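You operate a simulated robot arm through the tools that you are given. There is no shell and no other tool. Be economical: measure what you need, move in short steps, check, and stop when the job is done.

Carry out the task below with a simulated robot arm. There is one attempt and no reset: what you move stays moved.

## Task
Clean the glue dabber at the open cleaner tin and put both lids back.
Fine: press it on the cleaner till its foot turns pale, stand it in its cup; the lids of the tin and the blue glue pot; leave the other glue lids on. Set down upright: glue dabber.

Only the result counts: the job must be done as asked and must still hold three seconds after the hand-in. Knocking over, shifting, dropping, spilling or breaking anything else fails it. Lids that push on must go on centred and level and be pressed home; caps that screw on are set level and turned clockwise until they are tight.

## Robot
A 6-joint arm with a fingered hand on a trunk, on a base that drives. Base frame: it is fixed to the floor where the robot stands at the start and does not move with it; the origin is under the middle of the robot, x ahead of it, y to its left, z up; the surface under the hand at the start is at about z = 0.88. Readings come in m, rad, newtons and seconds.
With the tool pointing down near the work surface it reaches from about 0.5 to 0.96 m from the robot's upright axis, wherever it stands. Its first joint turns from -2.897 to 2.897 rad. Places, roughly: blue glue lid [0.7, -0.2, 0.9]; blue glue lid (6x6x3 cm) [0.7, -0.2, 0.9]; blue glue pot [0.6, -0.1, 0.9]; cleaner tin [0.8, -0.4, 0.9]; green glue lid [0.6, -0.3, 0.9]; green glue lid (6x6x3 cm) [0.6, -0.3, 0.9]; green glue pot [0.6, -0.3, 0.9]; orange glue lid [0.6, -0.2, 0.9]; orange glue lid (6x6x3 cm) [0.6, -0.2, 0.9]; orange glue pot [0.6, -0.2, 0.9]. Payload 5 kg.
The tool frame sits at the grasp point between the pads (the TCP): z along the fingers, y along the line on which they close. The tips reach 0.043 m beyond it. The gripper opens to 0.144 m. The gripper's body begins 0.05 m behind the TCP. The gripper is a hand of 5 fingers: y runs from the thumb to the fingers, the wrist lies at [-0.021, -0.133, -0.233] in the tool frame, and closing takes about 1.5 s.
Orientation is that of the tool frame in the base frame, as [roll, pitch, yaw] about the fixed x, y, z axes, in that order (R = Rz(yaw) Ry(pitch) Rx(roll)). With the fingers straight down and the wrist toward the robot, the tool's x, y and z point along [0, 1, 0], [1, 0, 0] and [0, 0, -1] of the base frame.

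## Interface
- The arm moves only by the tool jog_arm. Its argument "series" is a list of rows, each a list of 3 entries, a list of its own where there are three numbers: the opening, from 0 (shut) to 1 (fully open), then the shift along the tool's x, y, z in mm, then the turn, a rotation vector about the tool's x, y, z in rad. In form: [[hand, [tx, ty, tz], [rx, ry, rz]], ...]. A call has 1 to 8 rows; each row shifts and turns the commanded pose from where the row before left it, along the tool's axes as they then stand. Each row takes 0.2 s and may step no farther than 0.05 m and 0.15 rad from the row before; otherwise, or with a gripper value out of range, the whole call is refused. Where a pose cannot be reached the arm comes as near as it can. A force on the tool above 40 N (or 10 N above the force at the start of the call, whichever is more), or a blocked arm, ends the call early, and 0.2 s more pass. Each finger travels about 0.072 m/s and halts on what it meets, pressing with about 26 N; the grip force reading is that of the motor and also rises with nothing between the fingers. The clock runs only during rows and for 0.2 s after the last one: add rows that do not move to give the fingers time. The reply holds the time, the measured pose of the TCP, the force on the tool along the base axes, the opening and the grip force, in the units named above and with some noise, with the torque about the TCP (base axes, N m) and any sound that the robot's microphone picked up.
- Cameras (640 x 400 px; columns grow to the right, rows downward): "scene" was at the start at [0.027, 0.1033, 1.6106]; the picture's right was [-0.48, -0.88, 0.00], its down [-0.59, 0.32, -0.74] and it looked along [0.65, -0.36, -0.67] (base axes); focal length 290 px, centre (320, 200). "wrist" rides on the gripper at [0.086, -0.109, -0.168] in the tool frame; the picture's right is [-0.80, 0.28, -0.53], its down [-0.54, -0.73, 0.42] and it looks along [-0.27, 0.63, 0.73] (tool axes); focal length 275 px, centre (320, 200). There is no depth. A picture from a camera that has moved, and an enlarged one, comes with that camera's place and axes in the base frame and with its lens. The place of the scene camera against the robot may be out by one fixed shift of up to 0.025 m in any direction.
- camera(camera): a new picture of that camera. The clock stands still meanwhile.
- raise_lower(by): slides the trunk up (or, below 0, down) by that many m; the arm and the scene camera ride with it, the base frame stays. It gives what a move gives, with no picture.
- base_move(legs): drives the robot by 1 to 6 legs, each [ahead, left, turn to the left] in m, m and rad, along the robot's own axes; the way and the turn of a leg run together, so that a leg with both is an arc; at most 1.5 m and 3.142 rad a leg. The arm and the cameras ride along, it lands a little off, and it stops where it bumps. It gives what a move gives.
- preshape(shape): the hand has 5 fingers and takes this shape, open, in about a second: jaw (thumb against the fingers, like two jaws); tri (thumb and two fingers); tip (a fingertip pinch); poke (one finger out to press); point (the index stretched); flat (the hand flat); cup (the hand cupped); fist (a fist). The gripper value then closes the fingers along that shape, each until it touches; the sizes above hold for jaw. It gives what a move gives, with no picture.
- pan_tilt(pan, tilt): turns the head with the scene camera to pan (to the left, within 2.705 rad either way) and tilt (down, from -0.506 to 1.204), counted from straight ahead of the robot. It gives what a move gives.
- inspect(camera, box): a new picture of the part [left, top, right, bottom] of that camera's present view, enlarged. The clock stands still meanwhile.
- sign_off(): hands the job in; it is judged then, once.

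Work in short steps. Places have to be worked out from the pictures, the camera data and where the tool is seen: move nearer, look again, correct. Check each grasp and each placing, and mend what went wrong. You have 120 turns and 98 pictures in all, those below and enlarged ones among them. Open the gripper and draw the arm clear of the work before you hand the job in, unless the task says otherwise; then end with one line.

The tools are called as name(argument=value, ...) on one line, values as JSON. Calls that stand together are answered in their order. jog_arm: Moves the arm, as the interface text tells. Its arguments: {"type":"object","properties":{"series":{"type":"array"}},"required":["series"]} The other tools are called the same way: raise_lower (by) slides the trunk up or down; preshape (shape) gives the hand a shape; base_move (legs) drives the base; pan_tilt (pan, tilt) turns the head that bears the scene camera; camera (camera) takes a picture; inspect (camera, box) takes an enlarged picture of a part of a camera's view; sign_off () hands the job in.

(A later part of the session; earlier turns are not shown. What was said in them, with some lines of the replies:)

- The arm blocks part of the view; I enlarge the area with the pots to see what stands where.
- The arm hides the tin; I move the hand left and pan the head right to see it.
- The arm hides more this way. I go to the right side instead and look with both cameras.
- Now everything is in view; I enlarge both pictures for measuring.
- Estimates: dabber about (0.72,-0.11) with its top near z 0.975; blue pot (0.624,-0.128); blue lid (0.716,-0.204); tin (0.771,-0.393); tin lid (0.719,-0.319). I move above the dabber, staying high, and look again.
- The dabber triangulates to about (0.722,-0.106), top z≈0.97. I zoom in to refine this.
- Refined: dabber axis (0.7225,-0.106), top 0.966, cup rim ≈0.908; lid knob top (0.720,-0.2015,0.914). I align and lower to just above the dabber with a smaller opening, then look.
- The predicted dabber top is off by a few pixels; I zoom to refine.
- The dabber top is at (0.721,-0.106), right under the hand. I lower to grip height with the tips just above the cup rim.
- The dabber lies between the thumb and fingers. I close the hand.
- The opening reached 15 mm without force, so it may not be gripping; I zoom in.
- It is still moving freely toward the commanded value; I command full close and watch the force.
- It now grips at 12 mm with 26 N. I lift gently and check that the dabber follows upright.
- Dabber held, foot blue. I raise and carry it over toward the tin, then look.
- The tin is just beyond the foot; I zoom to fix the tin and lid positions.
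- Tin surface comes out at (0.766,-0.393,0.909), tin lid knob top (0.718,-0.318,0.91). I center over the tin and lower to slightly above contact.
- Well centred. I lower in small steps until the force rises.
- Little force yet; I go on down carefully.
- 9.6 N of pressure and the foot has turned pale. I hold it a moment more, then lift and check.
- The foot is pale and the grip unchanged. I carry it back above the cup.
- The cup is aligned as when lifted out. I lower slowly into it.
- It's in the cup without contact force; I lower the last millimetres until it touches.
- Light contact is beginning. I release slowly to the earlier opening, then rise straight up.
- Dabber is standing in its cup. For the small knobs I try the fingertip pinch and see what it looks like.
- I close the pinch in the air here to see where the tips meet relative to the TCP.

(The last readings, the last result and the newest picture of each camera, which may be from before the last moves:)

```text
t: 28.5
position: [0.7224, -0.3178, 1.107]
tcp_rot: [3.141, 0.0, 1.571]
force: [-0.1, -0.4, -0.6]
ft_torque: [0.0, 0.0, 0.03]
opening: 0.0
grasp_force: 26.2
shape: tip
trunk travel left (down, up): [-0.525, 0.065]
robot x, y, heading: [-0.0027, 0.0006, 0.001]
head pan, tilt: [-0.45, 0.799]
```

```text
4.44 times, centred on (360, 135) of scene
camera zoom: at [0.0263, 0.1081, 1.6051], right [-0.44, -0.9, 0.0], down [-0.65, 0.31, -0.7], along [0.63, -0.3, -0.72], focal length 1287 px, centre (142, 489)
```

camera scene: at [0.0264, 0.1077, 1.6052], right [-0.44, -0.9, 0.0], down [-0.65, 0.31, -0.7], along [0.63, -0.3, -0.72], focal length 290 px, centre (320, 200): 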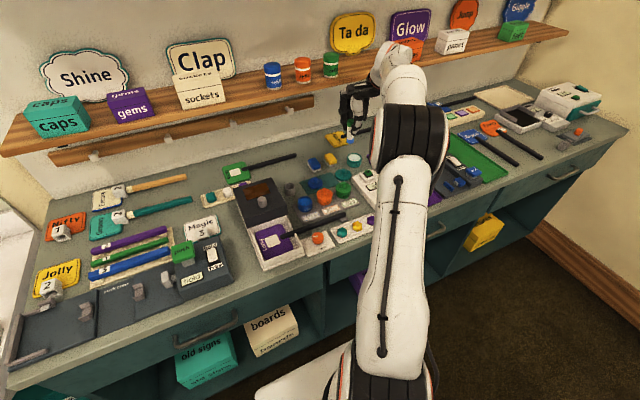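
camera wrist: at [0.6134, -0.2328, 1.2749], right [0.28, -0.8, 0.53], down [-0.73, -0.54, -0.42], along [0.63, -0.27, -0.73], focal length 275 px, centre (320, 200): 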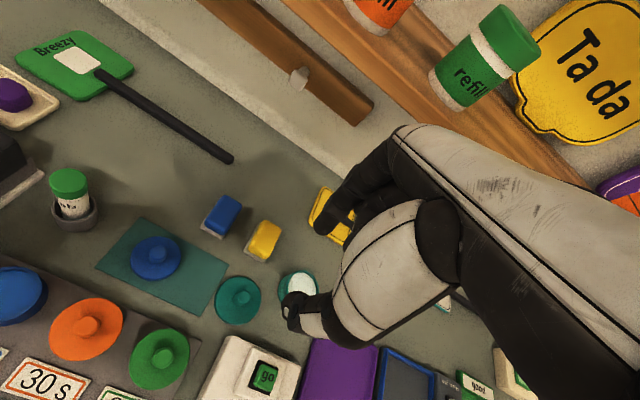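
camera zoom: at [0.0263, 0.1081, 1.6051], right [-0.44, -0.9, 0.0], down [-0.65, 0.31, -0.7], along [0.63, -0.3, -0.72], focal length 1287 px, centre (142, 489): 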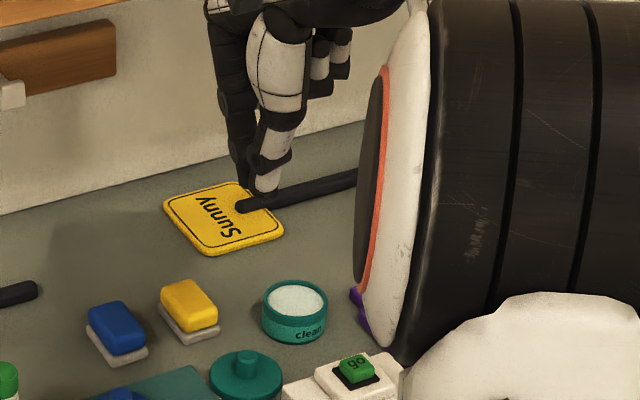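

The tips meet on the TCP axis. I open to ~5 cm, align over the tin lid's knob (0.7184,-0.3175) and go down near it.

jog_arm(series=[[0.38, [0, -4, 40], [0, 0, 0]], [0.38, [0, 0, 40], [0, 0, 0]], [0.38, [0, 0, 30], [0, 0, 0]], [0.38, [0, 0, 20], [0, 0, 0]], [0.38, [0, 0, 0], [0, 0, 0]]])

inspect(camera="wrist", box=[210, 180, 402, 340])

inspect(camera="scene", box=[300, 110, 380, 200])

```text
t: 29.7
position: [0.7184, -0.319, 0.9756]
tcp_rot: [-3.142, 0.0, 1.572]
force: [-0.1, 0.0, 0.5]
ft_torque: [0.01, 0.01, 0.01]
opening: 0.0544
grasp_force: 0.1
shape: tip
trunk travel left (down, up): [-0.525, 0.065]
robot x, y, heading: [-0.0013, 0.0003, -0.005]
head pan, tilt: [-0.45, 0.799]
```

```text
2.50 times, centred on (306, 260) of wrist
camera zoom: at [0.6098, -0.2322, 1.1445], right [0.28, -0.8, 0.53], down [-0.73, -0.54, -0.42], along [0.63, -0.27, -0.73], focal length 688 px, centre (355, 50)
```

zoom: 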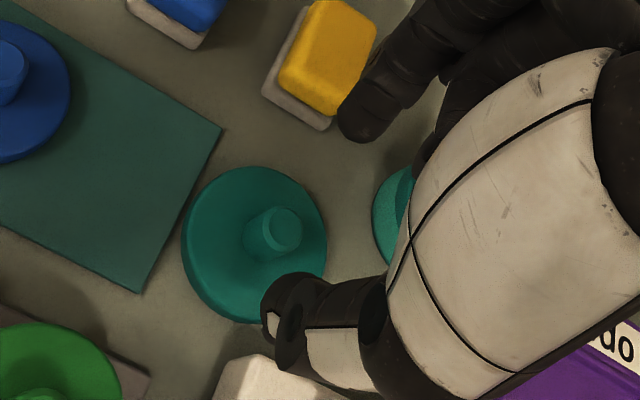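

```text
4.44 times, centred on (340, 155) of scene
camera zoom: at [0.0263, 0.1081, 1.6051], right [-0.44, -0.9, 0.0], down [-0.65, 0.31, -0.7], along [0.63, -0.3, -0.72], focal length 1287 px, centre (231, 400)
```

zoom: 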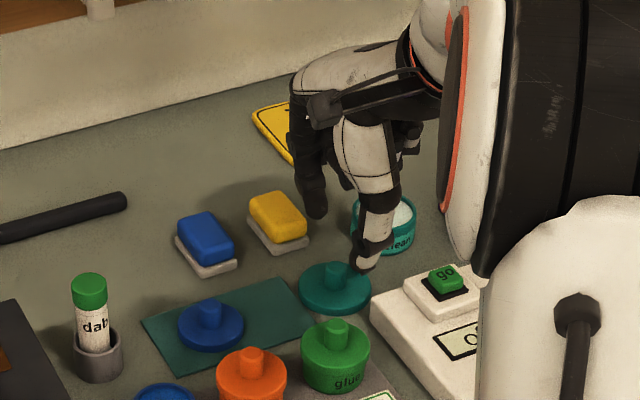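

Knob refined to (0.717,-0.316). I narrow the opening, shift slightly, and lower until the tips are around the knob.

jog_arm(series=[[0.28, [2.5, -1, 0], [0, 0, 0]], [0.28, [0, 0, 15], [0, 0, 0]], [0.28, [0, 0, 10], [0, 0, 0]], [0.28, [0, 0, 5], [0, 0, 0]], [0.28, [0, 0, 3], [0, 0, 0]]])

inspect(camera="wrist", box=[230, 190, 390, 310])

```text
t: 30.9
position: [0.7165, -0.3157, 0.942]
tcp_rot: [3.141, -0.002, 1.571]
force: [-0.2, -0.2, 0.4]
ft_torque: [0.02, -0.01, -0.01]
opening: 0.0413
grasp_force: 0.0
shape: tip
trunk travel left (down, up): [-0.525, 0.065]
robot x, y, heading: [-0.0013, 0.0, -0.001]
head pan, tilt: [-0.45, 0.799]
```

```text
3.33 times, centred on (310, 250) of wrist
camera zoom: at [0.6082, -0.2297, 1.1117], right [0.28, -0.8, 0.53], down [-0.73, -0.54, -0.42], along [0.63, -0.27, -0.73], focal length 918 px, centre (353, 33)
```

zoom: 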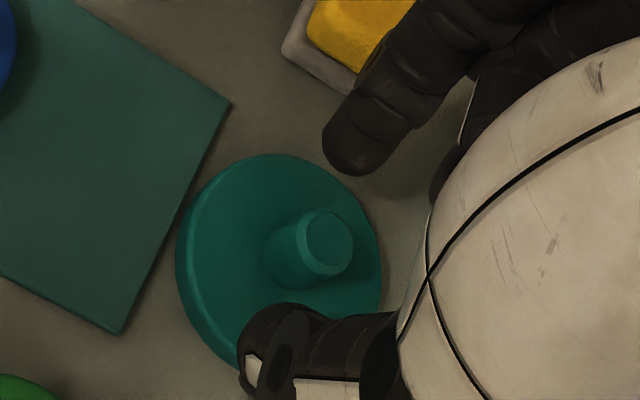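

The knob sits 2 mm toward the thumb; I correct and close the pinch.

jog_arm(series=[[0.28, [0, -2, 0], [0, 0, 0]], [0.15, [0, 0, 0], [0, 0, 0]], [0, [0, 0, 0], [0, 0, 0]], [0, [0, 0, 0], [0, 0, 0]], [0, [0, 0, 0], [0, 0, 0]], [0, [0, 0, 0], [0, 0, 0]]])

inspect(camera="wrist", box=[230, 190, 390, 310])

```text
t: 32.3
position: [0.7158, -0.3145, 0.9423]
tcp_rot: [3.141, -0.001, 1.57]
force: [-1.3, 0.1, 0.4]
ft_torque: [0.0, 0.0, -0.02]
opening: 0.0111
grasp_force: 26.0
shape: tip
trunk travel left (down, up): [-0.525, 0.065]
robot x, y, heading: [-0.0007, -0.001, -0.002]
head pan, tilt: [-0.45, 0.799]
```

```text
3.33 times, centred on (310, 250) of wrist
camera zoom: at [0.606, -0.2296, 1.112], right [0.28, -0.8, 0.53], down [-0.73, -0.54, -0.42], along [0.63, -0.27, -0.73], focal length 918 px, centre (353, 33)
```

zoom: 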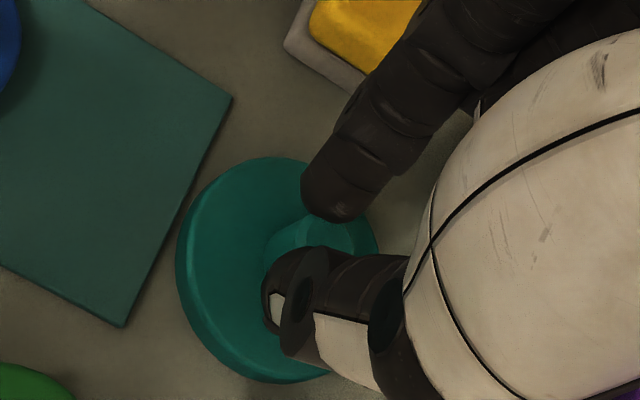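

Gripped at 11 mm with 26 N. I lift a little and check the lid comes level.

jog_arm(series=[[0, [0, 0, -10], [0, 0, 0]], [0, [0, 0, -20], [0, 0, 0]], [0, [0, 0, -30], [0, 0, 0]], [0, [0, 0, 0], [0, 0, 0]]])

inspect(camera="wrist", box=[210, 180, 402, 340])

inspect(camera="scene", box=[310, 120, 390, 190])

```text
t: 33.3
position: [0.7143, -0.3149, 1.0017]
tcp_rot: [3.141, 0.001, 1.571]
force: [-0.4, 0.0, 1.2]
ft_torque: [-0.04, -0.01, 0.01]
opening: 0.011
grasp_force: 26.2
shape: tip
trunk travel left (down, up): [-0.525, 0.065]
robot x, y, heading: [0.0011, 0.0001, 0.0]
head pan, tilt: [-0.45, 0.799]
```

```text
2.50 times, centred on (306, 260) of wrist
camera zoom: at [0.6061, -0.2299, 1.1716], right [0.28, -0.8, 0.53], down [-0.73, -0.54, -0.42], along [0.63, -0.27, -0.73], focal length 688 px, centre (355, 50)
```

zoom: 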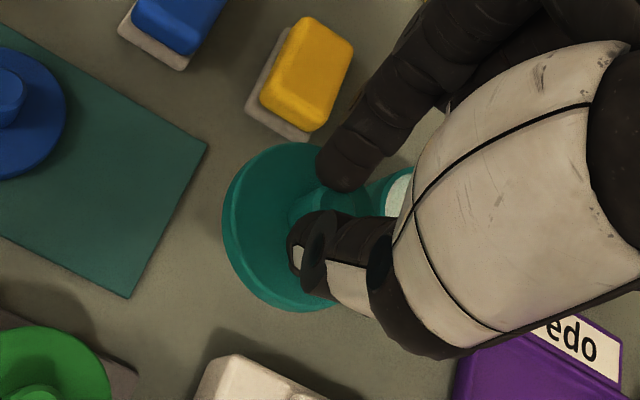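

```text
5.71 times, centred on (350, 155) of scene
camera zoom: at [0.0261, 0.1082, 1.6051], right [-0.44, -0.9, 0.0], down [-0.65, 0.31, -0.7], along [0.63, -0.3, -0.72], focal length 1655 px, centre (149, 457)
```

zoom: 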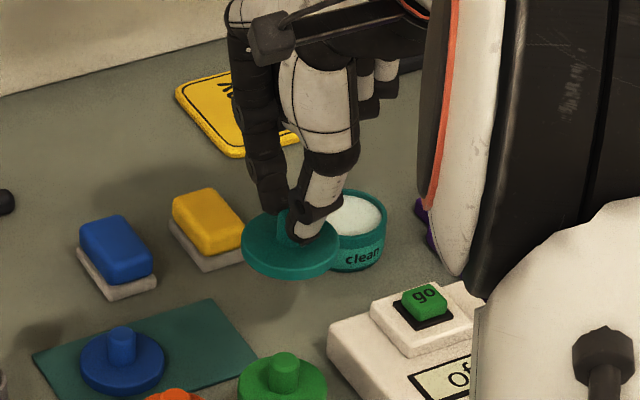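

Lid held level, offset about (-1,-2) mm from the TCP. I move over the tin, staying ~4 cm above it.

jog_arm(series=[[0, [-38, 26, -10], [0, 0, 0]], [0, [-38, 26, 0], [0, 0, 0]], [0, [0, 0, 10], [0, 0, 0]], [0, [0, 0, 10], [0, 0, 0]], [0, [0, 0, 0], [0, 0, 0]]])

inspect(camera="wrist", box=[230, 190, 390, 310])

inspect(camera="scene", box=[310, 120, 390, 190])

```text
t: 34.5
position: [0.768, -0.392, 0.9937]
tcp_rot: [-3.141, -0.001, 1.571]
force: [0.8, 0.0, -0.3]
ft_torque: [0.01, -0.02, 0.02]
opening: 0.011
grasp_force: 25.8
shape: tip
trunk travel left (down, up): [-0.525, 0.065]
robot x, y, heading: [-0.0002, 0.0003, 0.005]
head pan, tilt: [-0.45, 0.799]
```

```text
3.33 times, centred on (310, 250) of wrist
camera zoom: at [0.6581, -0.3061, 1.1611], right [0.28, -0.8, 0.53], down [-0.73, -0.54, -0.42], along [0.63, -0.27, -0.73], focal length 918 px, centre (353, 33)
```

zoom: 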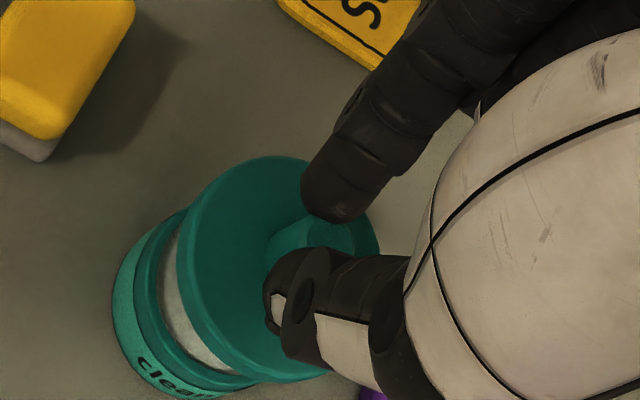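

```text
5.71 times, centred on (350, 155) of scene
camera zoom: at [0.0265, 0.108, 1.6051], right [-0.44, -0.9, 0.0], down [-0.65, 0.31, -0.7], along [0.63, -0.3, -0.72], focal length 1655 px, centre (149, 457)
```

zoom: 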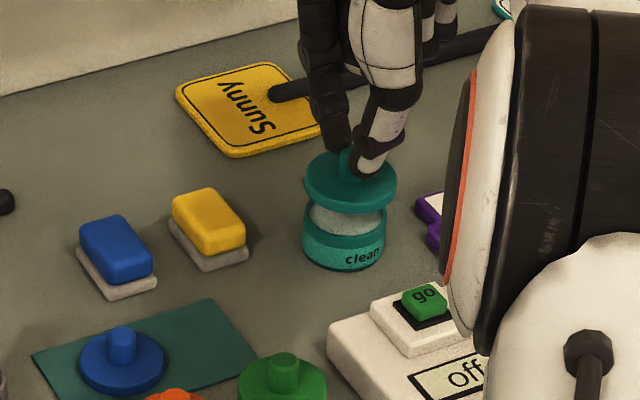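

By comparing outlines the lid is about 1 mm too far right (-y). I correct and lower to ~6 mm above the rim, then zoom closely.

jog_arm(series=[[0, [1, -0.5, 0], [0, 0, 0]], [0, [0, 0, 8], [0, 0, 0]], [0, [0, 0, 7], [0, 0, 0]], [0, [0, 0, 0], [0, 0, 0]]])

inspect(camera="scene", box=[335, 135, 375, 170])

inspect(camera="wrist", box=[240, 210, 360, 310])

```text
t: 35.5
position: [0.7667, -0.3909, 0.9758]
tcp_rot: [-3.14, 0.002, 1.572]
force: [0.3, 0.2, -0.4]
ft_torque: [-0.03, -0.01, -0.01]
opening: 0.0109
grasp_force: 26.2
shape: tip
trunk travel left (down, up): [-0.525, 0.065]
robot x, y, heading: [0.0014, -0.0033, -0.005]
head pan, tilt: [-0.45, 0.799]
```

```text
11.43 times, centred on (355, 152) of scene
camera zoom: at [0.0263, 0.1081, 1.6051], right [-0.44, -0.9, 0.0], down [-0.65, 0.31, -0.7], along [0.63, -0.3, -0.72], focal length 3310 px, centre (-80, 743)
```

zoom: 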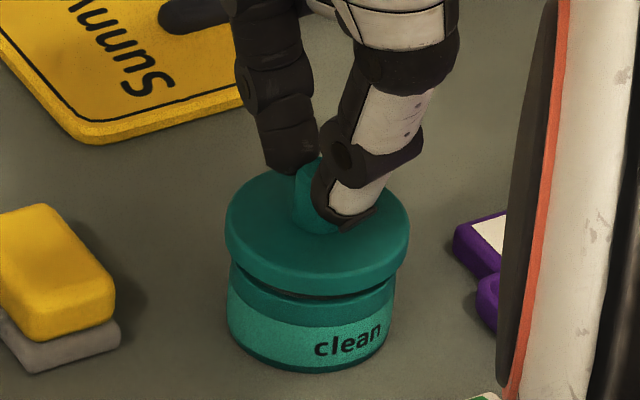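

```text
4.00 times, centred on (300, 260) of wrist
camera zoom: at [0.6579, -0.3045, 1.146], right [0.28, -0.8, 0.53], down [-0.73, -0.54, -0.42], along [0.63, -0.27, -0.73], focal length 1101 px, centre (400, -40)
```

zoom: 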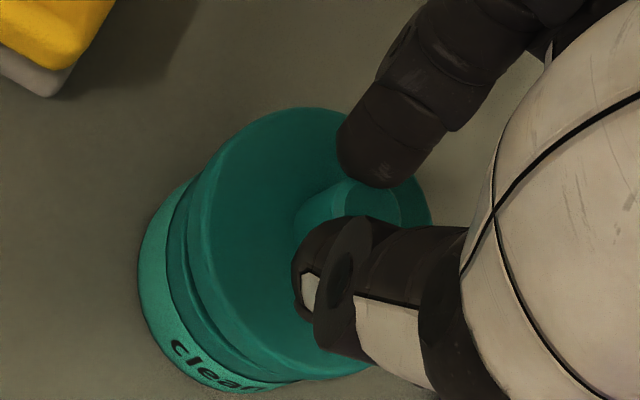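

Lateral centring looks within about a millimetre. I lower in 2 mm steps and watch the force.

jog_arm(series=[[0, [0.5, 0, 2], [0, 0, 0]], [0, [0, 0, 2], [0, 0, 0]], [0, [0, 0, 2], [0, 0, 0]], [0, [0, 0, 2], [0, 0, 0]]])

inspect(camera="scene", box=[335, 135, 375, 170])

```text
t: 36.5
position: [0.7675, -0.3901, 0.9712]
tcp_rot: [3.138, 0.002, 1.571]
force: [1.5, 0.3, 7.1]
ft_torque: [0.03, 0.0, -0.04]
opening: 0.0113
grasp_force: 26.3
shape: tip
trunk travel left (down, up): [-0.525, 0.065]
robot x, y, heading: [-0.0018, 0.0003, 0.001]
head pan, tilt: [-0.45, 0.799]
```

```text
11.43 times, centred on (355, 152) of scene
camera zoom: at [0.0258, 0.1085, 1.6053], right [-0.44, -0.9, 0.0], down [-0.65, 0.31, -0.7], along [0.63, -0.3, -0.72], focal length 3310 px, centre (-80, 743)
```

zoom: 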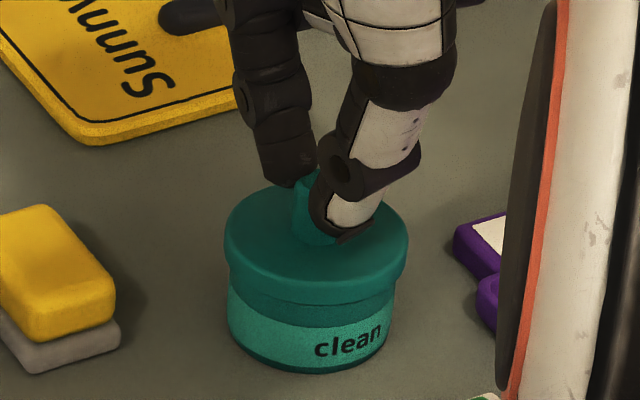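

Contact at 7 N. I press on, in small steps.

jog_arm(series=[[0, [0, 0, 2], [0, 0, 0]], [0, [0, 0, 2], [0, 0, 0]], [0, [0, 0, 2], [0, 0, 0]]])

inspect(camera="scene", box=[335, 135, 375, 170])

```text
t: 37.3
position: [0.7651, -0.3896, 0.9659]
tcp_rot: [3.14, 0.003, 1.572]
force: [-7.5, 5.5, 14.7]
ft_torque: [0.18, 0.31, -0.01]
opening: 0.012
grasp_force: 26.0
shape: tip
trunk travel left (down, up): [-0.525, 0.065]
robot x, y, heading: [-0.0001, 0.0008, -0.0]
head pan, tilt: [-0.45, 0.799]
heard: snap
```

```text
11.43 times, centred on (355, 152) of scene
camera zoom: at [0.0241, 0.1094, 1.6052], right [-0.44, -0.9, 0.0], down [-0.64, 0.31, -0.7], along [0.63, -0.3, -0.72], focal length 3310 px, centre (-80, 743)
```

zoom: 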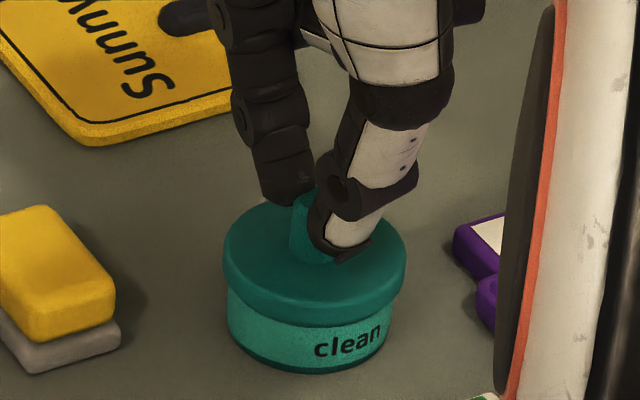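

Snap heard; the lid sits down on the tin. I relieve the side load, open, and rise.

jog_arm(series=[[0, [1, -1.5, -1], [0, 0, 0]], [0.1, [0, 0, 0], [0, 0, 0]], [0.2, [0, 0, 0], [0, 0, 0]], [0.35, [0, 0, 0], [0, 0, 0]], [0.35, [0, 0, 0], [0, 0, 0]], [0.35, [0, 0, -15], [0, 0, 0]], [0.35, [0, 0, -40], [0, 0, 0]], [0.35, [0, 0, -40], [0, 0, 0]]])

camera(camera="wrist")

inspect(camera="scene", box=[335, 135, 375, 170])

```text
t: 39.1
position: [0.7646, -0.3874, 1.0603]
tcp_rot: [-3.141, -0.002, 1.569]
force: [0.3, 0.1, 0.1]
ft_torque: [0.01, -0.04, -0.02]
opening: 0.0502
grasp_force: 0.0
shape: tip
trunk travel left (down, up): [-0.525, 0.065]
robot x, y, heading: [0.0007, 0.0026, -0.003]
head pan, tilt: [-0.45, 0.799]
```

```text
45 pictures are left
camera wrist: at [0.6561, -0.3022, 1.23], right [0.28, -0.8, 0.53], down [-0.73, -0.54, -0.42], along [0.63, -0.27, -0.73], focal length 275 px, centre (320, 200)
```

wrist: 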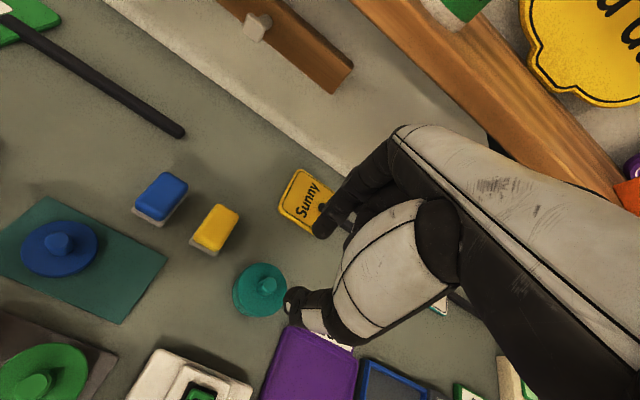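

```text
11.43 times, centred on (355, 152) of scene
camera zoom: at [0.0258, 0.1084, 1.605], right [-0.44, -0.9, 0.0], down [-0.65, 0.31, -0.7], along [0.63, -0.3, -0.72], focal length 3310 px, centre (-80, 743)
```

zoom: 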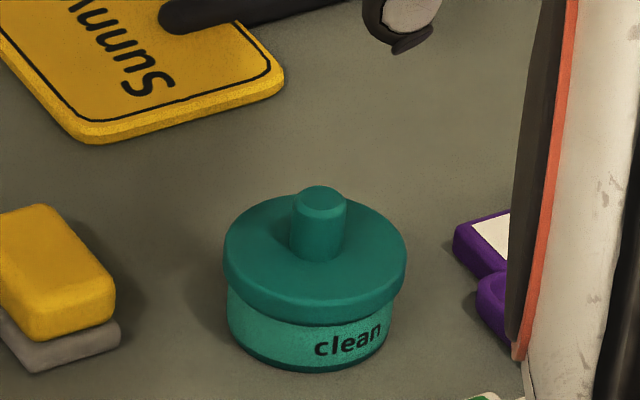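

Tin lid is on, centred and level. Next the blue lid: I move above it at about (0.7185,-0.200).

jog_arm(series=[[0.35, [47, -11.5, 0], [0, 0, 0]], [0.35, [47, -11.5, 0], [0, 0, 0]], [0.35, [47, -11.5, 0], [0, 0, 0]], [0.35, [47, -11.5, 0], [0, 0, 0]], [0.35, [0, 0, 40], [0, 0, 0]], [0.35, [0, 0, 40], [0, 0, 0]], [0.35, [0, 0, 0], [0, 0, 0]]])

inspect(camera="wrist", box=[210, 180, 402, 340])

inspect(camera="scene", box=[270, 130, 350, 210])

```text
t: 40.7
position: [0.7198, -0.2005, 0.9795]
tcp_rot: [-3.142, 0.001, 1.571]
force: [0.3, 0.1, 0.6]
ft_torque: [0.01, 0.0, 0.01]
opening: 0.05
grasp_force: 0.1
shape: tip
trunk travel left (down, up): [-0.525, 0.065]
robot x, y, heading: [0.0019, 0.0035, -0.004]
head pan, tilt: [-0.45, 0.799]
```

```text
2.50 times, centred on (306, 260) of wrist
camera zoom: at [0.6102, -0.1152, 1.1485], right [0.28, -0.8, 0.53], down [-0.73, -0.54, -0.42], along [0.63, -0.27, -0.73], focal length 688 px, centre (355, 50)
```

zoom: 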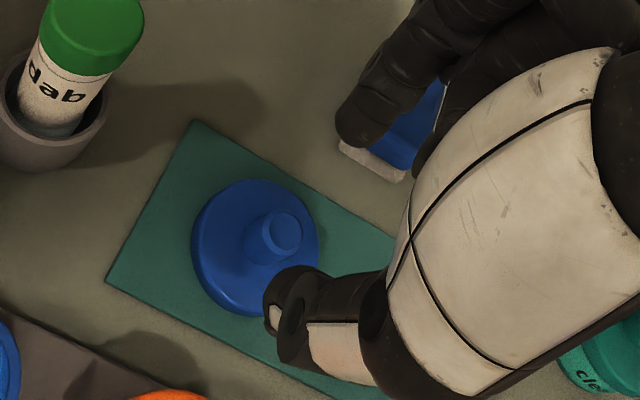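

```text
5.00 times, centred on (310, 170) of scene
camera zoom: at [0.0262, 0.1083, 1.6051], right [-0.44, -0.9, 0.0], down [-0.65, 0.31, -0.7], along [0.63, -0.3, -0.72], focal length 1448 px, centre (370, 350)
```

zoom: 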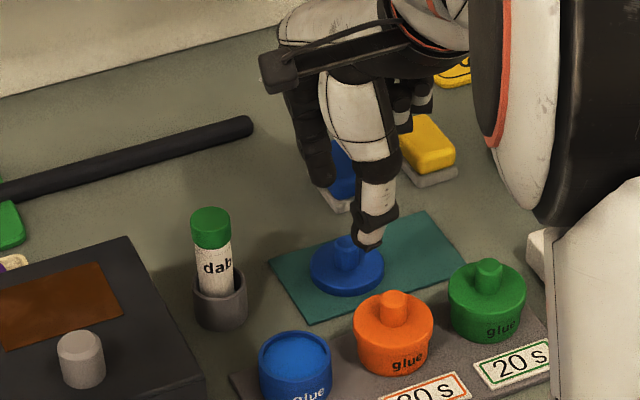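

Same view geometry as for the tin lid gives a correction of about (-2.5,-3.5) mm. I narrow, shift and lower around the knob.

jog_arm(series=[[0.28, [-2.5, -3.5, 0], [0, 0, 0]], [0.28, [0, 0, 15], [0, 0, 0]], [0.28, [0, 0, 12], [0, 0, 0]], [0.28, [0, 0, 6], [0, 0, 0]], [0.28, [0, 0, 3], [0, 0, 0]]])

inspect(camera="wrist", box=[230, 190, 390, 310])

```text
t: 41.9
position: [0.7154, -0.2035, 0.943]
tcp_rot: [-3.141, 0.001, 1.571]
force: [0.1, -0.2, -1.1]
ft_torque: [-0.02, 0.0, -0.06]
opening: 0.0413
grasp_force: 0.0
shape: tip
trunk travel left (down, up): [-0.525, 0.065]
robot x, y, heading: [-0.001, -0.0008, -0.006]
head pan, tilt: [-0.45, 0.799]
```

```text
3.33 times, centred on (310, 250) of wrist
camera zoom: at [0.6067, -0.1183, 1.1124], right [0.28, -0.8, 0.53], down [-0.73, -0.54, -0.42], along [0.63, -0.27, -0.73], focal length 918 px, centre (353, 33)
```

zoom: 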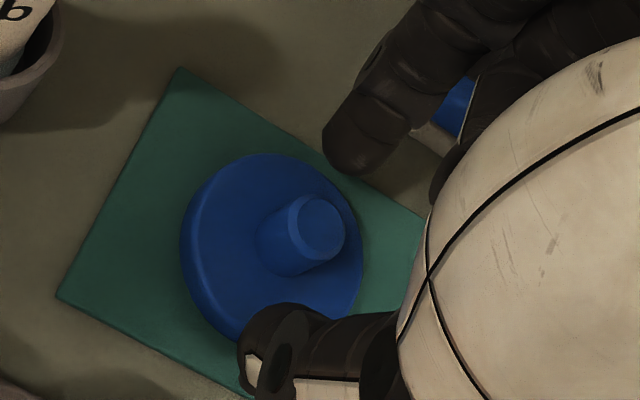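

Knob nearly centred; a 1 mm shift left, then close.

jog_arm(series=[[0.28, [1.2, 0, 0], [0, 0, 0]], [0.15, [0, 0, 0], [0, 0, 0]], [0, [0, 0, 0], [0, 0, 0]], [0, [0, 0, 0], [0, 0, 0]], [0, [0, 0, 0], [0, 0, 0]], [0, [0, 0, 0], [0, 0, 0]], [0, [0, 0, 0], [0, 0, 0]]])

inspect(camera="wrist", box=[230, 190, 390, 310])

```text
t: 43.5
position: [0.7161, -0.2025, 0.9443]
tcp_rot: [-3.141, 0.001, 1.57]
force: [0.5, -0.3, 0.4]
ft_torque: [-0.01, 0.0, 0.01]
opening: 0.013
grasp_force: 25.6
shape: tip
trunk travel left (down, up): [-0.525, 0.065]
robot x, y, heading: [0.0024, -0.002, -0.001]
head pan, tilt: [-0.45, 0.799]
```

```text
3.33 times, centred on (310, 250) of wrist
camera zoom: at [0.6065, -0.1168, 1.1126], right [0.28, -0.8, 0.53], down [-0.73, -0.54, -0.42], along [0.63, -0.27, -0.73], focal length 918 px, centre (353, 33)
```

zoom: 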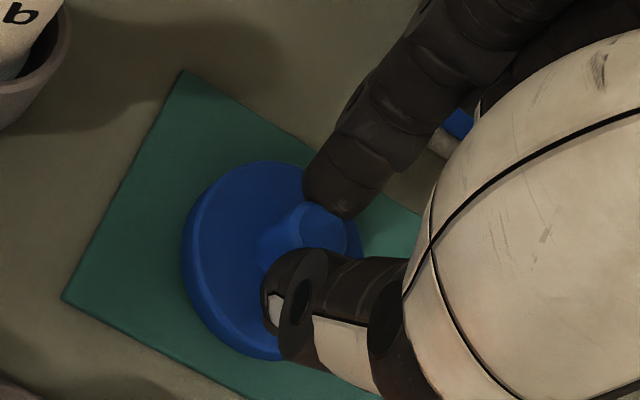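

Gripped. I lift clear above everything and move partway toward the blue pot for a clear look at it.

jog_arm(series=[[0, [0, 0, -10], [0, 0, 0]], [0, [0, 0, -40], [0, 0, 0]], [0, [0, 0, -40], [0, 0, 0]], [0, [12, -30, 0], [0, 0, 0]], [0, [18, -30, 0], [0, 0, 0]], [0, [0, 0, 0], [0, 0, 0]]])

camera(camera="wrist")

inspect(camera="scene", box=[270, 130, 350, 220])

```text
t: 44.9
position: [0.6557, -0.172, 1.0343]
tcp_rot: [-3.141, 0.001, 1.57]
force: [-1.5, 0.3, -0.3]
ft_torque: [-0.03, 0.0, 0.01]
opening: 0.0127
grasp_force: 25.9
shape: tip
trunk travel left (down, up): [-0.525, 0.065]
robot x, y, heading: [-0.0019, -0.0016, -0.003]
head pan, tilt: [-0.45, 0.799]
```

```text
39 pictures are left
camera wrist: at [0.5461, -0.086, 1.2025], right [0.28, -0.8, 0.53], down [-0.73, -0.54, -0.42], along [0.63, -0.27, -0.73], focal length 275 px, centre (320, 200)
```

wrist: 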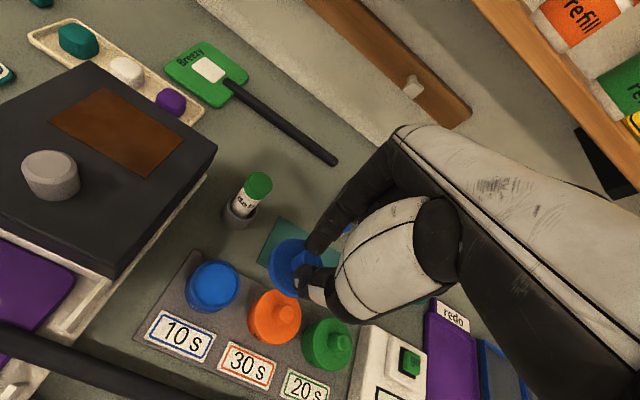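

```text
4.44 times, centred on (310, 175) of scene
camera zoom: at [0.0261, 0.1083, 1.6051], right [-0.44, -0.9, 0.0], down [-0.65, 0.31, -0.7], along [0.63, -0.3, -0.72], focal length 1287 px, centre (364, 311)
```

zoom: 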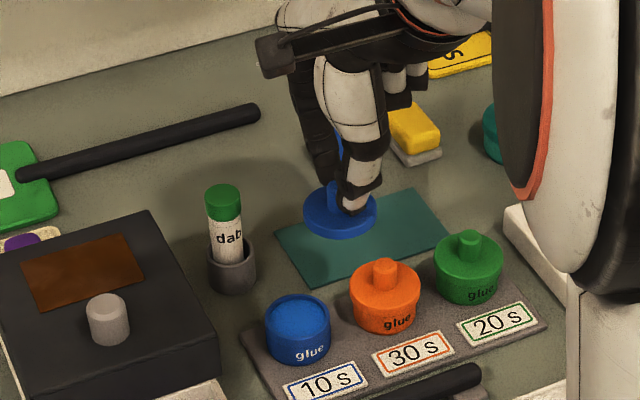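

I zoom on the pot and held lid for precise placing.

inspect(camera="wrist", box=[160, 220, 352, 340])

```text
3.33 times, centred on (256, 280) of wrist
camera zoom: at [0.5461, -0.086, 1.2025], right [0.28, -0.8, 0.53], down [-0.73, -0.54, -0.42], along [0.63, -0.27, -0.73], focal length 918 px, centre (533, -67)
```

zoom: 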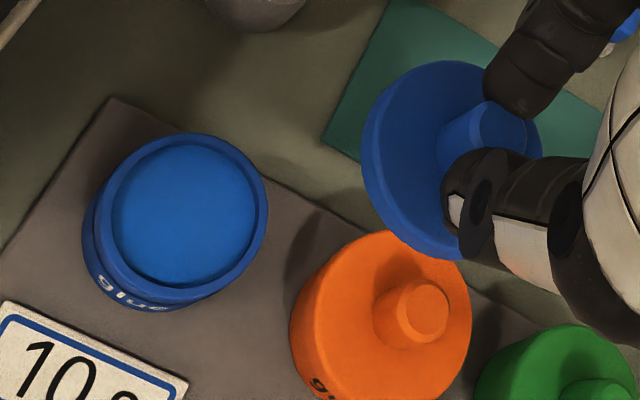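

Pot rim estimated at (0.628,-0.1215,0.913); with the bias learned on the tin, TCP should be about (0.625,-0.1205). I go there and hover ~1.5 cm above.

jog_arm(series=[[0, [26, -15, 0], [0, 0, 0]], [0, [26, -15.5, 0], [0, 0, 0]], [0, [0, 0, 22], [0, 0, 0]], [0, [0, 0, 22], [0, 0, 0]], [0, [0, 0, 0], [0, 0, 0]]])

inspect(camera="wrist", box=[230, 200, 390, 320])

inspect(camera="scene", box=[285, 175, 335, 220])

```text
t: 46.1
position: [0.6243, -0.1203, 0.9898]
tcp_rot: [-3.141, 0.0, 1.572]
force: [0.6, 0.1, 0.1]
ft_torque: [0.02, -0.01, -0.03]
opening: 0.0128
grasp_force: 25.7
shape: tip
trunk travel left (down, up): [-0.525, 0.065]
robot x, y, heading: [-0.0036, -0.0043, 0.001]
head pan, tilt: [-0.45, 0.799]
```

```text
3.33 times, centred on (310, 260) of wrist
camera zoom: at [0.5154, -0.0343, 1.1589], right [0.28, -0.8, 0.53], down [-0.73, -0.54, -0.42], along [0.63, -0.27, -0.73], focal length 918 px, centre (353, 0)
```

zoom: 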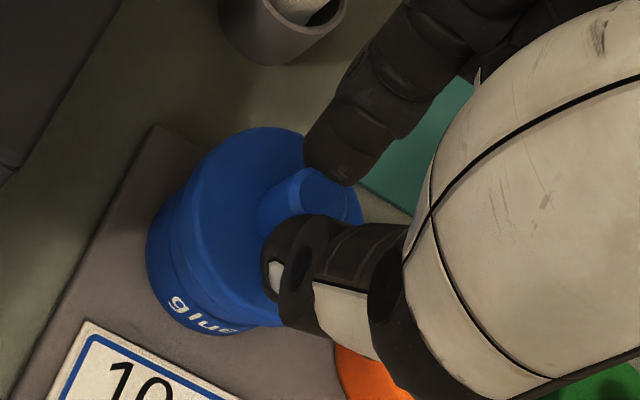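

```text
8.89 times, centred on (310, 198) of scene
camera zoom: at [0.0262, 0.1082, 1.6051], right [-0.44, -0.9, 0.0], down [-0.65, 0.31, -0.7], along [0.63, -0.3, -0.72], focal length 2575 px, centre (409, 222)
```

zoom: 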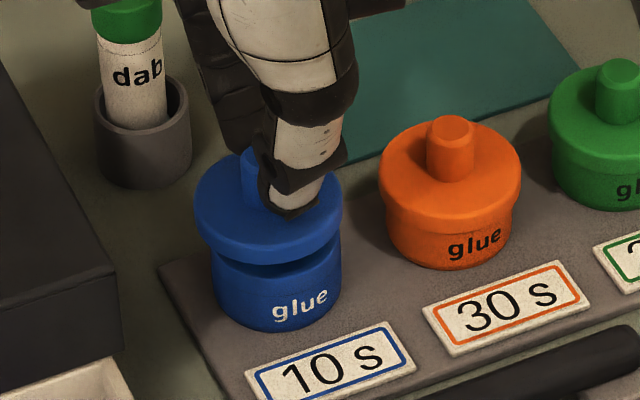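

Scene view shows the lid about 2 mm left of the pot's axis and probably a few mm too near the robot. I shift (+2,-3) mm, lower 10 mm, and compare again.

jog_arm(series=[[0, [-3, 2, 0], [0, 0, 0]], [0, [0, 0, 5], [0, 0, 0]], [0, [0, 0, 5], [0, 0, 0]], [0, [0, 0, 0], [0, 0, 0]]])

inspect(camera="wrist", box=[250, 220, 350, 310])

inspect(camera="scene", box=[285, 180, 325, 215])

```text
t: 47.1
position: [0.6267, -0.1225, 0.9798]
tcp_rot: [-3.141, 0.0, 1.571]
force: [-0.3, -0.5, -0.4]
ft_torque: [-0.03, -0.01, -0.01]
opening: 0.0129
grasp_force: 25.8
shape: tip
trunk travel left (down, up): [-0.525, 0.065]
robot x, y, heading: [-0.0017, 0.003, -0.004]
head pan, tilt: [-0.45, 0.799]
```

```text
4.44 times, centred on (300, 265) of wrist
camera zoom: at [0.5176, -0.0374, 1.1489], right [0.28, -0.8, 0.53], down [-0.73, -0.54, -0.42], along [0.63, -0.27, -0.73], focal length 1224 px, centre (409, -89)
```

zoom: 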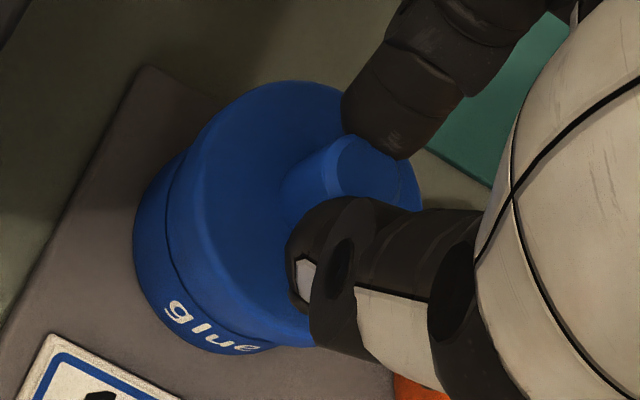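

```text
11.43 times, centred on (305, 198) of scene
camera zoom: at [0.0263, 0.1082, 1.6051], right [-0.44, -0.9, 0.0], down [-0.65, 0.31, -0.7], along [0.63, -0.3, -0.72], focal length 3310 px, centre (491, 229)
```

zoom: 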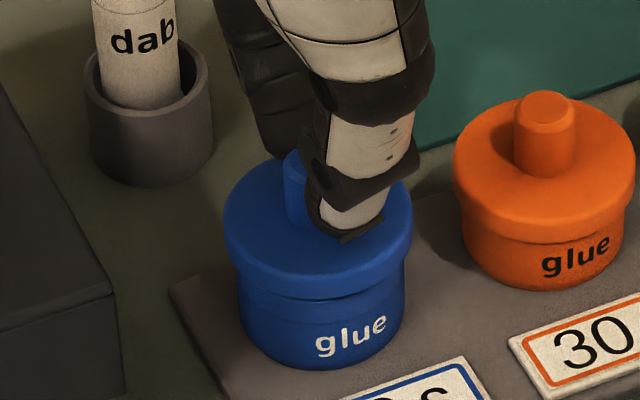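

Lateral error is now under 1 mm; heights suggest the lid is still ~2 mm too near. I shift (+1.5,-1.4) mm and lower toward contact.

jog_arm(series=[[0, [-1.4, 1.5, 3], [0, 0, 0]], [0, [0, 0, 2], [0, 0, 0]], [0, [0, 0, 2], [0, 0, 0]], [0, [0, 0, 0], [0, 0, 0]]])

inspect(camera="scene", box=[285, 180, 325, 215])

inspect(camera="wrist", box=[250, 220, 350, 310])

```text
t: 48.1
position: [0.6277, -0.1249, 0.9749]
tcp_rot: [3.141, 0.001, 1.573]
force: [1.8, 0.0, 5.6]
ft_torque: [0.17, 0.32, 0.08]
opening: 0.0133
grasp_force: 26.1
shape: tip
trunk travel left (down, up): [-0.525, 0.065]
robot x, y, heading: [0.0006, -0.001, 0.001]
head pan, tilt: [-0.45, 0.799]
```

```text
11.43 times, centred on (305, 198) of scene
camera zoom: at [0.0259, 0.1081, 1.6052], right [-0.44, -0.9, 0.0], down [-0.65, 0.31, -0.7], along [0.63, -0.3, -0.72], focal length 3310 px, centre (491, 229)
```

zoom: 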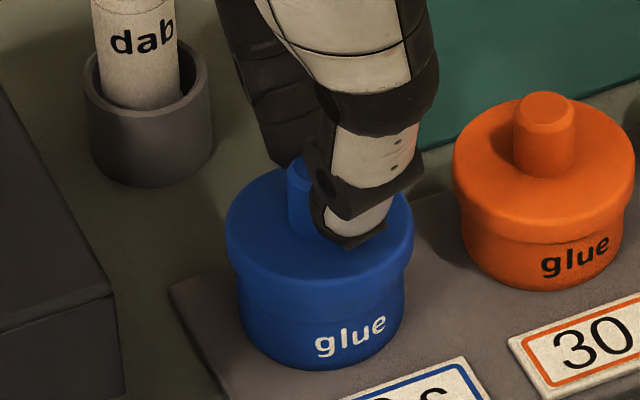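

```text
4.44 times, centred on (300, 265) of wrist
camera zoom: at [0.5192, -0.0393, 1.1424], right [0.28, -0.8, 0.54], down [-0.72, -0.54, -0.42], along [0.63, -0.27, -0.73], focal length 1224 px, centre (409, -89)
```

zoom: 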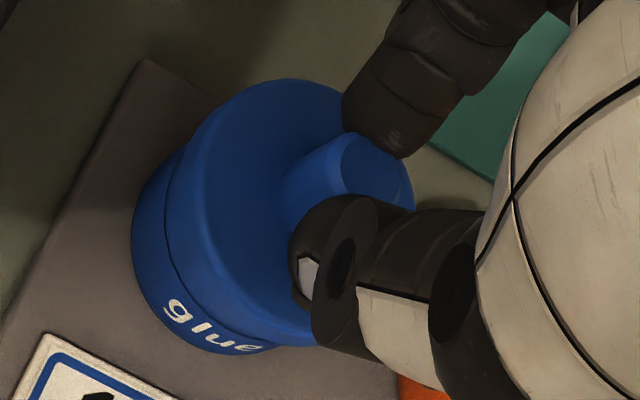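

Contact, but with a torque showing it touches on the near-left side: I overshot away from the robot. I lift, shift back 2 mm and touch again.

jog_arm(series=[[0, [0, 0, -4], [0, 0, 0]], [0, [0.7, -2, 0], [0, 0, 0]], [0, [0, 0, 2], [0, 0, 0]], [0, [0, 0, 2], [0, 0, 0]], [0, [0, 0, 0], [0, 0, 0]]])

```text
t: 49.3
position: [0.6255, -0.1237, 0.9724]
tcp_rot: [3.14, -0.001, 1.571]
force: [0.5, 0.4, 1.6]
ft_torque: [0.02, -0.04, -0.01]
opening: 0.0135
grasp_force: 25.9
shape: tip
trunk travel left (down, up): [-0.525, 0.065]
robot x, y, heading: [0.0053, -0.001, -0.003]
head pan, tilt: [-0.45, 0.799]
```

Lower now with almost no torque — better centred. I go down a little more and read.

jog_arm(series=[[0, [0, 0, 1.5], [0, 0, 0]], [0, [0, 0, 1], [0, 0, 0]]])

inspect(camera="scene", box=[285, 180, 325, 215])

```text
t: 49.9
position: [0.6262, -0.123, 0.97]
tcp_rot: [3.141, 0.0, 1.571]
force: [-0.3, 2.4, 2.1]
ft_torque: [0.09, -0.12, 0.02]
opening: 0.0134
grasp_force: 26.0
shape: tip
trunk travel left (down, up): [-0.525, 0.065]
robot x, y, heading: [0.0029, -0.001, 0.001]
head pan, tilt: [-0.45, 0.799]
heard: snap
```

```text
11.43 times, centred on (305, 198) of scene
camera zoom: at [0.0262, 0.1084, 1.6051], right [-0.44, -0.9, 0.0], down [-0.65, 0.31, -0.7], along [0.63, -0.3, -0.72], focal length 3310 px, centre (491, 229)
```

zoom: 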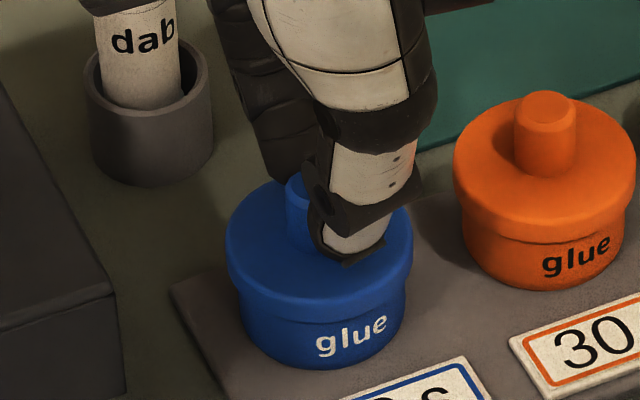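

Snap heard, and the lid height now matches the orange one. I press 2 mm more for certainty, then relieve, release and rise.

jog_arm(series=[[0, [0, 0, 1.5], [0, 0, 0]], [0, [0, 0, 1], [0, 0, 0]]])

jog_arm(series=[[0, [0, 0, -2], [0, 0, 0]], [0.1, [0, 0, 0], [0, 0, 0]], [0.2, [0, 0, 0], [0, 0, 0]], [0.35, [0, 0, 0], [0, 0, 0]], [0.35, [0, 0, 0], [0, 0, 0]], [0.35, [0, 0, -15], [0, 0, 0]], [0.35, [0, 0, -40], [0, 0, 0]], [0.35, [0, 0, -40], [0, 0, 0]]])

jog_arm(series=[[0.35, [0, 0, -40], [0, 0, 0]], [0.35, [-40, 0, -20], [0, 0, 0]], [0.35, [-45, 0, 0], [0, 0, 0]], [0.35, [-45, 0, 0], [0, 0, 0]], [0.35, [-45, 0, 0], [0, 0, 0]], [0.35, [-45, 0, 0], [0, 0, 0]], [0.35, [-45, 0, 0], [0, 0, 0]], [0.35, [-45, 0, 0], [0, 0, 0]]])

inspect(camera="scene", box=[260, 140, 400, 228])

camera(camera="wrist")

```text
t: 50.5
position: [0.6263, -0.1231, 0.9698]
tcp_rot: [3.138, 0.001, 1.57]
force: [-0.5, 3.2, 12.6]
ft_torque: [0.13, -0.05, -0.01]
opening: 0.0133
grasp_force: 25.8
shape: tip
trunk travel left (down, up): [-0.525, 0.065]
robot x, y, heading: [0.0029, -0.0002, 0.0]
head pan, tilt: [-0.45, 0.799]
```

```text
t: 52.3
position: [0.6277, -0.1229, 1.0648]
tcp_rot: [-3.141, -0.001, 1.571]
force: [-0.1, 0.2, -0.4]
ft_torque: [-0.01, 0.02, 0.02]
opening: 0.0501
grasp_force: 0.0
shape: tip
trunk travel left (down, up): [-0.525, 0.065]
robot x, y, heading: [-0.001, 0.0002, -0.001]
head pan, tilt: [-0.45, 0.799]
```

```text
t: 54.1
position: [0.6265, -0.4346, 1.1246]
tcp_rot: [3.141, -0.001, 1.571]
force: [0.1, -0.6, 0.8]
ft_torque: [0.04, 0.03, 0.02]
opening: 0.0502
grasp_force: 0.1
shape: tip
trunk travel left (down, up): [-0.525, 0.065]
robot x, y, heading: [-0.0034, -0.0005, -0.003]
head pan, tilt: [-0.45, 0.799]
```

```text
4.55 times, centred on (330, 184) of scene
camera zoom: at [0.0264, 0.1075, 1.6051], right [-0.44, -0.9, 0.0], down [-0.65, 0.31, -0.7], along [0.63, -0.3, -0.72], focal length 1317 px, centre (274, 273)
```

zoom: 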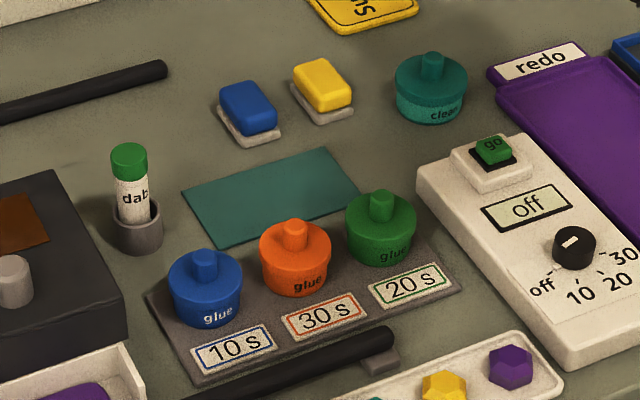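

```text
28 pictures are left
camera wrist: at [0.5176, -0.3485, 1.2938], right [0.28, -0.8, 0.53], down [-0.73, -0.54, -0.42], along [0.63, -0.27, -0.73], focal length 275 px, centre (320, 200)
```

wrist: 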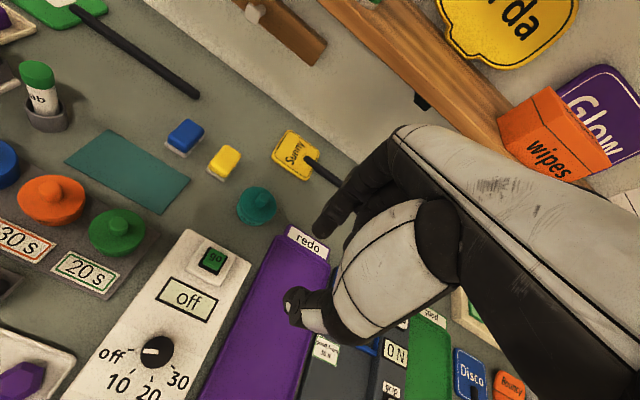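

Both lids are on and level, the dabber stands in its cup, and nothing else has moved. I open the hand fully before handing in.

jog_arm(series=[[1, [0, 0, -20], [0, 0, 0]], [1, [0, 0, 0], [0, 0, 0]], [1, [0, 0, 0], [0, 0, 0]], [1, [0, 0, 0], [0, 0, 0]], [1, [0, 0, 0], [0, 0, 0]]])

inspect(camera="scene", box=[280, 135, 370, 215])

```text
t: 55.3
position: [0.6265, -0.4333, 1.1446]
tcp_rot: [3.141, -0.001, 1.572]
force: [-0.5, 0.3, 0.7]
ft_torque: [-0.03, -0.01, -0.01]
opening: 0.1434
grasp_force: 0.0
shape: tip
trunk travel left (down, up): [-0.525, 0.065]
robot x, y, heading: [-0.0021, -0.0011, 0.001]
head pan, tilt: [-0.45, 0.799]
```

```text
5.00 times, centred on (325, 175) of scene
camera zoom: at [0.0262, 0.1081, 1.6051], right [-0.44, -0.9, 0.0], down [-0.65, 0.31, -0.7], along [0.63, -0.3, -0.72], focal length 1448 px, centre (295, 325)
```

zoom: 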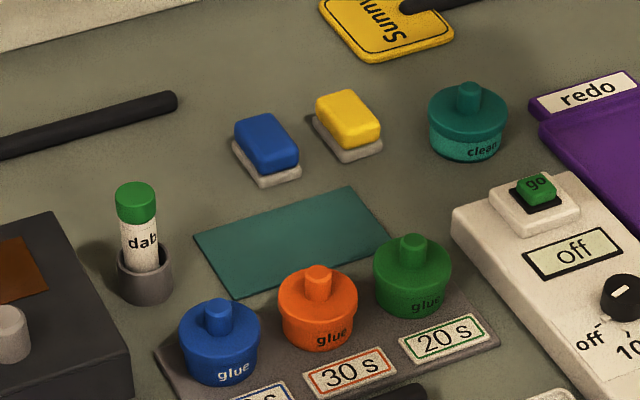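

Everything looks as asked; I hand in.

sign_off()

```text
The job is handed in.
```

The dabber was pressed on the cleaner until its foot turned pale and now stands upright in its cup; the tin and blue glue pot lids both snapped on level, and the other lids weren't touched.
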